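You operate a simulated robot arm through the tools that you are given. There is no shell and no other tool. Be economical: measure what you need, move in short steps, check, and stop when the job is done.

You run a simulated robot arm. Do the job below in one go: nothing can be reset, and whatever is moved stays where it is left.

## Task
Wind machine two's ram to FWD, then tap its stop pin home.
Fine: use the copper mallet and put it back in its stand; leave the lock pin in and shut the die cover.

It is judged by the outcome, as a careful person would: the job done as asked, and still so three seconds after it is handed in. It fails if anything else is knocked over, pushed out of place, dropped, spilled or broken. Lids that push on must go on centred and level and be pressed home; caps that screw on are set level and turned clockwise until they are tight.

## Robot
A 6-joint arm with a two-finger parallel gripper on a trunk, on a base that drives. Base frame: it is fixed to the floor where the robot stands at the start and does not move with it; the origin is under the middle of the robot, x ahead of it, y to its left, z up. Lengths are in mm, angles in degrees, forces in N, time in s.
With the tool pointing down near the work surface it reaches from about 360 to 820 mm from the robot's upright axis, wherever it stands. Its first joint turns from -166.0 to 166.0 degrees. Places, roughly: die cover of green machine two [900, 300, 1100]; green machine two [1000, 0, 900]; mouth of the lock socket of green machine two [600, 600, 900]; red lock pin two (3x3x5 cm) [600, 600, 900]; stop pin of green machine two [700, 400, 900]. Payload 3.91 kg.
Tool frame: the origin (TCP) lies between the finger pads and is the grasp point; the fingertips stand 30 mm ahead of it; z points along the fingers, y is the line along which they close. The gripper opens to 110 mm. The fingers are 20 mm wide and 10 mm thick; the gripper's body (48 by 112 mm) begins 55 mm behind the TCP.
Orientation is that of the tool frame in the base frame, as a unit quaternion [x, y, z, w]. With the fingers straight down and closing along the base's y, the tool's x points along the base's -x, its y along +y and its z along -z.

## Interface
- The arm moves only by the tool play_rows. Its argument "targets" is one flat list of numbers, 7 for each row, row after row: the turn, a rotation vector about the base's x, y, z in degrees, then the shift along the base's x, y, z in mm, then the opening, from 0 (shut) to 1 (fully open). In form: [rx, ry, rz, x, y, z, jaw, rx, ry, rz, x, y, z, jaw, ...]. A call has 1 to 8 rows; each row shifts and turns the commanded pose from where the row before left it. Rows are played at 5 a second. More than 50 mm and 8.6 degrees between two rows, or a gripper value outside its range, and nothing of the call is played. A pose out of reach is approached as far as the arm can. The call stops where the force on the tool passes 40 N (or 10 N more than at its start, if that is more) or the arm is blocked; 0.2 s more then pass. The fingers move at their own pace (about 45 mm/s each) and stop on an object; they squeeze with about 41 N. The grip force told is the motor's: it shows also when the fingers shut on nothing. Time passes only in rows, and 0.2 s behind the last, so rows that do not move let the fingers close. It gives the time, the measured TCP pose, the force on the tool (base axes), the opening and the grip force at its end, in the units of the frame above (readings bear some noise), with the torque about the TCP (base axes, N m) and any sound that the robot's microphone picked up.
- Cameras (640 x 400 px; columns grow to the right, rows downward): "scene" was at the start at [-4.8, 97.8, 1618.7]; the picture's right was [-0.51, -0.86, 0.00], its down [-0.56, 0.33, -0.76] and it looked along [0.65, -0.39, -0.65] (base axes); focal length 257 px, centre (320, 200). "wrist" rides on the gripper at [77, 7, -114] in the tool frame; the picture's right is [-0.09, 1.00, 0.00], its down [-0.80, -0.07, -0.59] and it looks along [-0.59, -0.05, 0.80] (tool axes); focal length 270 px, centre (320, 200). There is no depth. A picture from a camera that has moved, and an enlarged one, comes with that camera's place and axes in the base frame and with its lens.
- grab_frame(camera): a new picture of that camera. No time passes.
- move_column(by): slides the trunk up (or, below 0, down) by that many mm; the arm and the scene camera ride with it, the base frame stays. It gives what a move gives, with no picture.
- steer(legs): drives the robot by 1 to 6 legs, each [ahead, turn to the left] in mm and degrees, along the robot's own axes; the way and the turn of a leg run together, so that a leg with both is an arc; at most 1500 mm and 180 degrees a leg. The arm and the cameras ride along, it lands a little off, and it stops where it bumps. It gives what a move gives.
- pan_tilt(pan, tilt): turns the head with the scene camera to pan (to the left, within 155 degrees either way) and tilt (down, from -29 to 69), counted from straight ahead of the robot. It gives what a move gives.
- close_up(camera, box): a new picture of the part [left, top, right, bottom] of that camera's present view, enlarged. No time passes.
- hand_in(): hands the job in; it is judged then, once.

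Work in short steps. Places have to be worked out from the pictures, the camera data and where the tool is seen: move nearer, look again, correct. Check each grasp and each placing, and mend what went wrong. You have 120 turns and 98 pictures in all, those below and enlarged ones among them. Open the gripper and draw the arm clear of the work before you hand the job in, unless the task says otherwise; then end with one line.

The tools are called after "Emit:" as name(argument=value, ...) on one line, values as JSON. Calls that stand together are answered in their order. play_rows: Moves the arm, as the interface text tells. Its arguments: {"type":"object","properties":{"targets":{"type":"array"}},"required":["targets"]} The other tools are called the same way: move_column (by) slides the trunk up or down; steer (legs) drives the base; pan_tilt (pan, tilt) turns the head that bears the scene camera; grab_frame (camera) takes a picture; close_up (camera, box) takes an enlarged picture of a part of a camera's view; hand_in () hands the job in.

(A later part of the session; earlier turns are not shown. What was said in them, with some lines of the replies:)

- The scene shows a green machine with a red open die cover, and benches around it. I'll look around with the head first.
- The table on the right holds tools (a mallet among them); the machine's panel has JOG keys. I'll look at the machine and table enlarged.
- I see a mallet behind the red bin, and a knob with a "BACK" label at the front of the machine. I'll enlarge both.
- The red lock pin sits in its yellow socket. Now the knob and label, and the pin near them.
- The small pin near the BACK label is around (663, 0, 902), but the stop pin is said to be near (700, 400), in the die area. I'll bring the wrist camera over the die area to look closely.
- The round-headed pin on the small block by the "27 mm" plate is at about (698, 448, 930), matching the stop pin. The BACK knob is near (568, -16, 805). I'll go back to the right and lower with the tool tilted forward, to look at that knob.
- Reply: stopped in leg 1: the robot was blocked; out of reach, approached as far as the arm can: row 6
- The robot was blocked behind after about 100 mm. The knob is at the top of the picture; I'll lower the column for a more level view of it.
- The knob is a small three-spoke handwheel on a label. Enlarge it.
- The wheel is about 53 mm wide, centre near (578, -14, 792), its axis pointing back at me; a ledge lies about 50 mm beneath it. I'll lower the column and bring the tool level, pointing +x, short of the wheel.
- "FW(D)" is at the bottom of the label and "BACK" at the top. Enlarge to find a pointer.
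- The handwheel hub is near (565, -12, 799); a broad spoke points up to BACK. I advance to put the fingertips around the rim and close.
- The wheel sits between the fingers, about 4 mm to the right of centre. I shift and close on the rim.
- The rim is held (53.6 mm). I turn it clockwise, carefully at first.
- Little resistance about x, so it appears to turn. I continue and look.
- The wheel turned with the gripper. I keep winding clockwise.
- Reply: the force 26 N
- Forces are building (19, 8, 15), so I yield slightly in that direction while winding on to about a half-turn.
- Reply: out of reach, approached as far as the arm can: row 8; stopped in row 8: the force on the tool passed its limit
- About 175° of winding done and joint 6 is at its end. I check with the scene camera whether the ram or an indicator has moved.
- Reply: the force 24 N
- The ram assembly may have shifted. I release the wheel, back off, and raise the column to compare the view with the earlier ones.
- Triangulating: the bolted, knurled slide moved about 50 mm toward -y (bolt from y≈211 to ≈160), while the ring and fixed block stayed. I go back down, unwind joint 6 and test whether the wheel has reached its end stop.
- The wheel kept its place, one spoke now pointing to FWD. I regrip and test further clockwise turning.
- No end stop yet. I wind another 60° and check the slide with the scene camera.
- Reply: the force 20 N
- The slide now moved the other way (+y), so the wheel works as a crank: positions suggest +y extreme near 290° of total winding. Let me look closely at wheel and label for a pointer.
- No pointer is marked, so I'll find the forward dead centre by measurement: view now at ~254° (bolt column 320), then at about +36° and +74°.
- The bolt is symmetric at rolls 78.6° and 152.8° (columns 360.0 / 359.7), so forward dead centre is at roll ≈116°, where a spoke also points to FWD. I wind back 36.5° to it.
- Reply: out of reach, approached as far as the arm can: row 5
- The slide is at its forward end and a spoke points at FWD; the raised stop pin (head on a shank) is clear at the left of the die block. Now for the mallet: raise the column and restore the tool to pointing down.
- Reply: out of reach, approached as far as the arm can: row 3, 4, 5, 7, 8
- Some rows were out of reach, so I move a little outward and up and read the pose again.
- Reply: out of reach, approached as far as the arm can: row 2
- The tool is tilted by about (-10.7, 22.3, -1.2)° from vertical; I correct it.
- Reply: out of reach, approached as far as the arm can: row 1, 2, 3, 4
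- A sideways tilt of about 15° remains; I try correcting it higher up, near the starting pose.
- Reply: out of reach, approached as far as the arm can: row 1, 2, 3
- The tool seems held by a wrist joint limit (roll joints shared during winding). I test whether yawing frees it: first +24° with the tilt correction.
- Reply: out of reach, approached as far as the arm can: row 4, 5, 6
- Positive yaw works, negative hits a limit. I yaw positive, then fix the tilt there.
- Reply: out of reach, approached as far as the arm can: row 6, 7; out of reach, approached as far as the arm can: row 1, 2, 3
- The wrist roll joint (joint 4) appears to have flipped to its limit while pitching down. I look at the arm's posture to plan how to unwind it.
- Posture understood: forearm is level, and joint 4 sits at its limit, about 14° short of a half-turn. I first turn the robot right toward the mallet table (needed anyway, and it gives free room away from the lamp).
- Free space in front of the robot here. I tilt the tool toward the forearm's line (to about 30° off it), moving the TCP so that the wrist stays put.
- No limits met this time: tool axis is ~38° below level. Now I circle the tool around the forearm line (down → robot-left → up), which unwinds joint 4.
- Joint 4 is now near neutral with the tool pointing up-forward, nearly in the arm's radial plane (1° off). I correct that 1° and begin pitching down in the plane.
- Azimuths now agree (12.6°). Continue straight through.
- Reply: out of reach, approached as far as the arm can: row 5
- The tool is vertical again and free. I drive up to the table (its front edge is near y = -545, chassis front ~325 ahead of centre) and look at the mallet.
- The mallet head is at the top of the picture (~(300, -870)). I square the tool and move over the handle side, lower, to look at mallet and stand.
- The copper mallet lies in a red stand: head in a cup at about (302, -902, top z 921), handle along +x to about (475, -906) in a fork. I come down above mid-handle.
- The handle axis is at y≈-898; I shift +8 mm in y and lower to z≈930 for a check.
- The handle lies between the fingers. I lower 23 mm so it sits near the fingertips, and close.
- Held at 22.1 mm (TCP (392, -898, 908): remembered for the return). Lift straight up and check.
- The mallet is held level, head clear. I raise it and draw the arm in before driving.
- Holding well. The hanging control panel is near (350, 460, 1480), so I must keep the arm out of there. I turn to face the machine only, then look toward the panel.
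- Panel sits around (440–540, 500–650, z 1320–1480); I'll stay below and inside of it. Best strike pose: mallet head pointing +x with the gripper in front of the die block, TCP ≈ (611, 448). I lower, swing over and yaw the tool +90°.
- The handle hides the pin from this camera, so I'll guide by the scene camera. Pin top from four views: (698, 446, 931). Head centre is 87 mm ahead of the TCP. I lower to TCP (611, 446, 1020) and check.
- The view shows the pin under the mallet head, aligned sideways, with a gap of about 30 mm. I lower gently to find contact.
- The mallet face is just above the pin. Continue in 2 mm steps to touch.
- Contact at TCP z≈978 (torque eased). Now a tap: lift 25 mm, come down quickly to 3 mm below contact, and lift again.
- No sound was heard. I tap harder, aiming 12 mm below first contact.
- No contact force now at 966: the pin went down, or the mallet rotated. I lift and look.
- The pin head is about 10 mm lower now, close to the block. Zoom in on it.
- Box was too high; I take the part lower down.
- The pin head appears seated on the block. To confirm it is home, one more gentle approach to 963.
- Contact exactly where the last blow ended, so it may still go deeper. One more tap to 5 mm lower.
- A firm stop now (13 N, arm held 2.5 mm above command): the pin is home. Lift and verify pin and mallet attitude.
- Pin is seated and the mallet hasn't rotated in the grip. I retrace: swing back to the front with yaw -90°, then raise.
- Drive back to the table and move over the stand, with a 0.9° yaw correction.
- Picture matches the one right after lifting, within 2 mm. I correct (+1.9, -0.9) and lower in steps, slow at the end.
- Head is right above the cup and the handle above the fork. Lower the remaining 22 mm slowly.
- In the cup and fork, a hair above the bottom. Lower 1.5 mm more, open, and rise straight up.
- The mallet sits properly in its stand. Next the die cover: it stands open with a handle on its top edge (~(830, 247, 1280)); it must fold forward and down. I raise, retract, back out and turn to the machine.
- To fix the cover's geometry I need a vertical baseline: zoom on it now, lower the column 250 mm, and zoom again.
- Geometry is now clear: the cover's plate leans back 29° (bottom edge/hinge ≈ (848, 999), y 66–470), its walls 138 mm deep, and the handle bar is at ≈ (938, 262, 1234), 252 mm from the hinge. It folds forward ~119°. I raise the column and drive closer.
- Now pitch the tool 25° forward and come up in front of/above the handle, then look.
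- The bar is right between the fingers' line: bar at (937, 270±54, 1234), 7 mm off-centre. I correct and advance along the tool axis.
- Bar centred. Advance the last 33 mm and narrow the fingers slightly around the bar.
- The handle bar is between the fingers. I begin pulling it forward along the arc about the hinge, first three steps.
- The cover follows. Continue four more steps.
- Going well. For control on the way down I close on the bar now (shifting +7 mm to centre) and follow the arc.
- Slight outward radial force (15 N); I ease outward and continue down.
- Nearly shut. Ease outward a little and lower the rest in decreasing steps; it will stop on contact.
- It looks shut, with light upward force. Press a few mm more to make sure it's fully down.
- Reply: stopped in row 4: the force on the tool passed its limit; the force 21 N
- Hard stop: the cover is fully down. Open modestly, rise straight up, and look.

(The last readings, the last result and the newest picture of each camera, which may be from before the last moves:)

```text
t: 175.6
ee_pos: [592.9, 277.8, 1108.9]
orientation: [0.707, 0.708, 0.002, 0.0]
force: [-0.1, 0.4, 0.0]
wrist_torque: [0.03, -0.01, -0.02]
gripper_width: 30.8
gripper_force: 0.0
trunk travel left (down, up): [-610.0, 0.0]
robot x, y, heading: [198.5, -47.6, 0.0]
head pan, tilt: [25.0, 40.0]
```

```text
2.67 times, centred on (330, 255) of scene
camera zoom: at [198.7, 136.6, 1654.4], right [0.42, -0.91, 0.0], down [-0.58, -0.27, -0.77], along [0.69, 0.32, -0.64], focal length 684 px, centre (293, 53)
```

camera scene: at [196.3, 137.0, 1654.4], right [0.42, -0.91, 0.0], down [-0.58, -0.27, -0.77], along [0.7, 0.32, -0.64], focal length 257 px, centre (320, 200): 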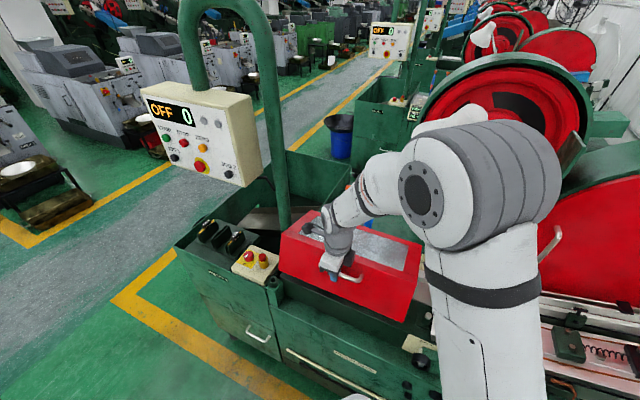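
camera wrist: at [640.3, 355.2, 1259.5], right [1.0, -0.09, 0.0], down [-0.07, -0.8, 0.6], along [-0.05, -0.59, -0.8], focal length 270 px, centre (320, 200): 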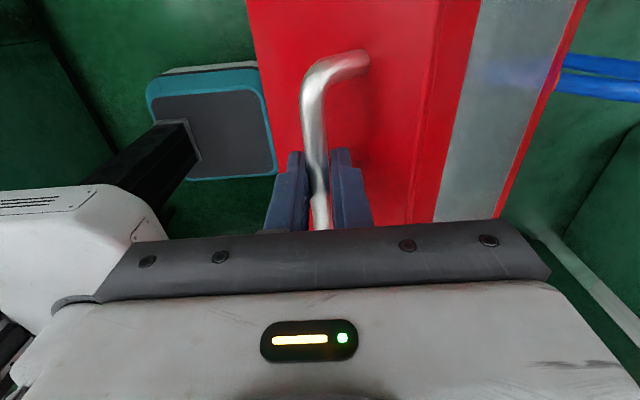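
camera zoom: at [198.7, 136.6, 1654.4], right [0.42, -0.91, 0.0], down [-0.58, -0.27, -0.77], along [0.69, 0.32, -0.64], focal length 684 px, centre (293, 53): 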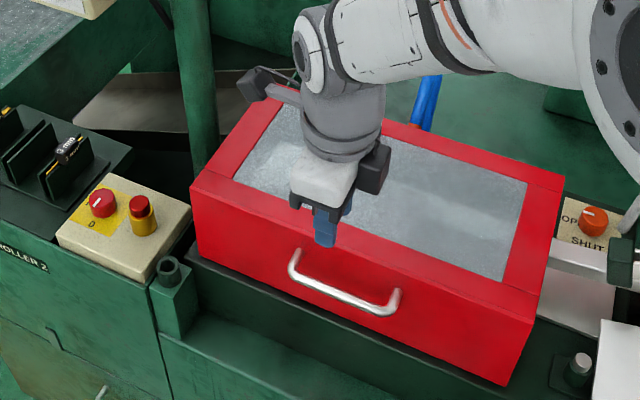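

The cover is flat and shut, lock pin still in. I open the gripper, draw the arm clear, and take a last look at the wheel.

Emit:
play_rows(targets=[0, 0, 0, -2, -10, 45, 0.6, 0, 0, 0, -2, -35, 35, 1, 0, 0, 0, -2, -40, 25, 1, 0, 0, 0, -2, -40, 25, 1, 0, 0, 0, -2, -40, 25, 1, 0, 0, 0, -2, -40, 25, 1, 0, 0, 0, -2, -40, 20, 1])

Emit:
steer(legs=[[-120, 0]])

Emit:
pan_tilt(pan=10, tilt=45)

Emit:
grab_frame(camera="scene")

```text
t: 177.2
ee_pos: [579.5, 32.2, 1310.7]
orientation: [0.707, 0.708, 0.003, -0.001]
force: [-0.3, -0.6, 1.3]
wrist_torque: [0.03, 0.02, -0.01]
gripper_width: 109.9
gripper_force: 0.1
trunk travel left (down, up): [-610.0, 0.0]
robot x, y, heading: [201.1, -44.7, 0.2]
head pan, tilt: [25.0, 40.0]
```

```text
t: 178.4
ee_pos: [457.5, 30.6, 1311.2]
orientation: [0.706, 0.708, 0.002, -0.001]
force: [0.6, -0.8, -0.3]
wrist_torque: [0.0, -0.03, 0.03]
gripper_width: 109.8
gripper_force: 0.0
trunk travel left (down, up): [-610.0, 0.0]
robot x, y, heading: [79.3, -46.4, -0.1]
head pan, tilt: [25.0, 40.0]
```

```text
t: 179.2
ee_pos: [458.9, 31.5, 1311.0]
orientation: [0.707, 0.708, 0.002, 0.0]
force: [0.7, -0.4, 0.4]
wrist_torque: [-0.01, 0.03, -0.01]
gripper_width: 109.9
gripper_force: 0.0
trunk travel left (down, up): [-610.0, 0.0]
robot x, y, heading: [76.7, -43.7, -0.2]
head pan, tilt: [10.0, 45.0]
```

```text
12 pictures are left
camera scene: at [82.2, 115.6, 1647.1], right [0.17, -0.98, 0.0], down [-0.7, -0.12, -0.71], along [0.7, 0.12, -0.71], focal length 257 px, centre (320, 200)
```

scene: 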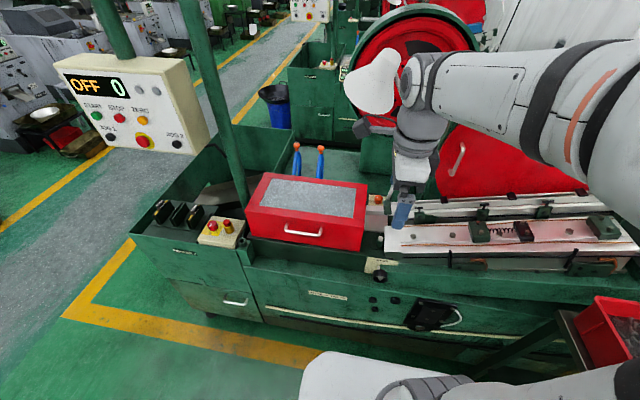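

Emit:
close_up(camera="scene", box=[350, 250, 410, 290])

```text
10.00 times, centred on (380, 270) of scene
camera zoom: at [82.2, 115.6, 1647.1], right [0.17, -0.98, 0.0], down [-0.7, -0.12, -0.71], along [0.7, 0.12, -0.71], focal length 2566 px, centre (-280, -500)
```

zoom: 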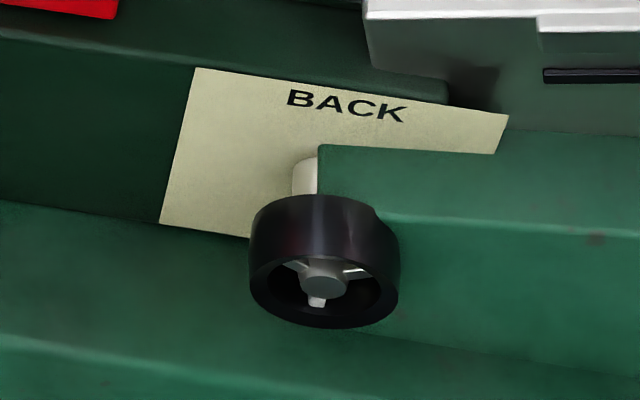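

The wheel still has a spoke pointing to FWD, the cover is shut, and the arm is clear. Handing in.

Emit:
hand_in()

```text
The job is handed in.
```

I wound machine two's ram to FWD, tapped its stop pin home with the copper mallet and put the mallet back in its stand. The die cover is shut and the lock pin is still in. With no pointer on the wheel, I set FWD as the ram's furthest travel toward the die.
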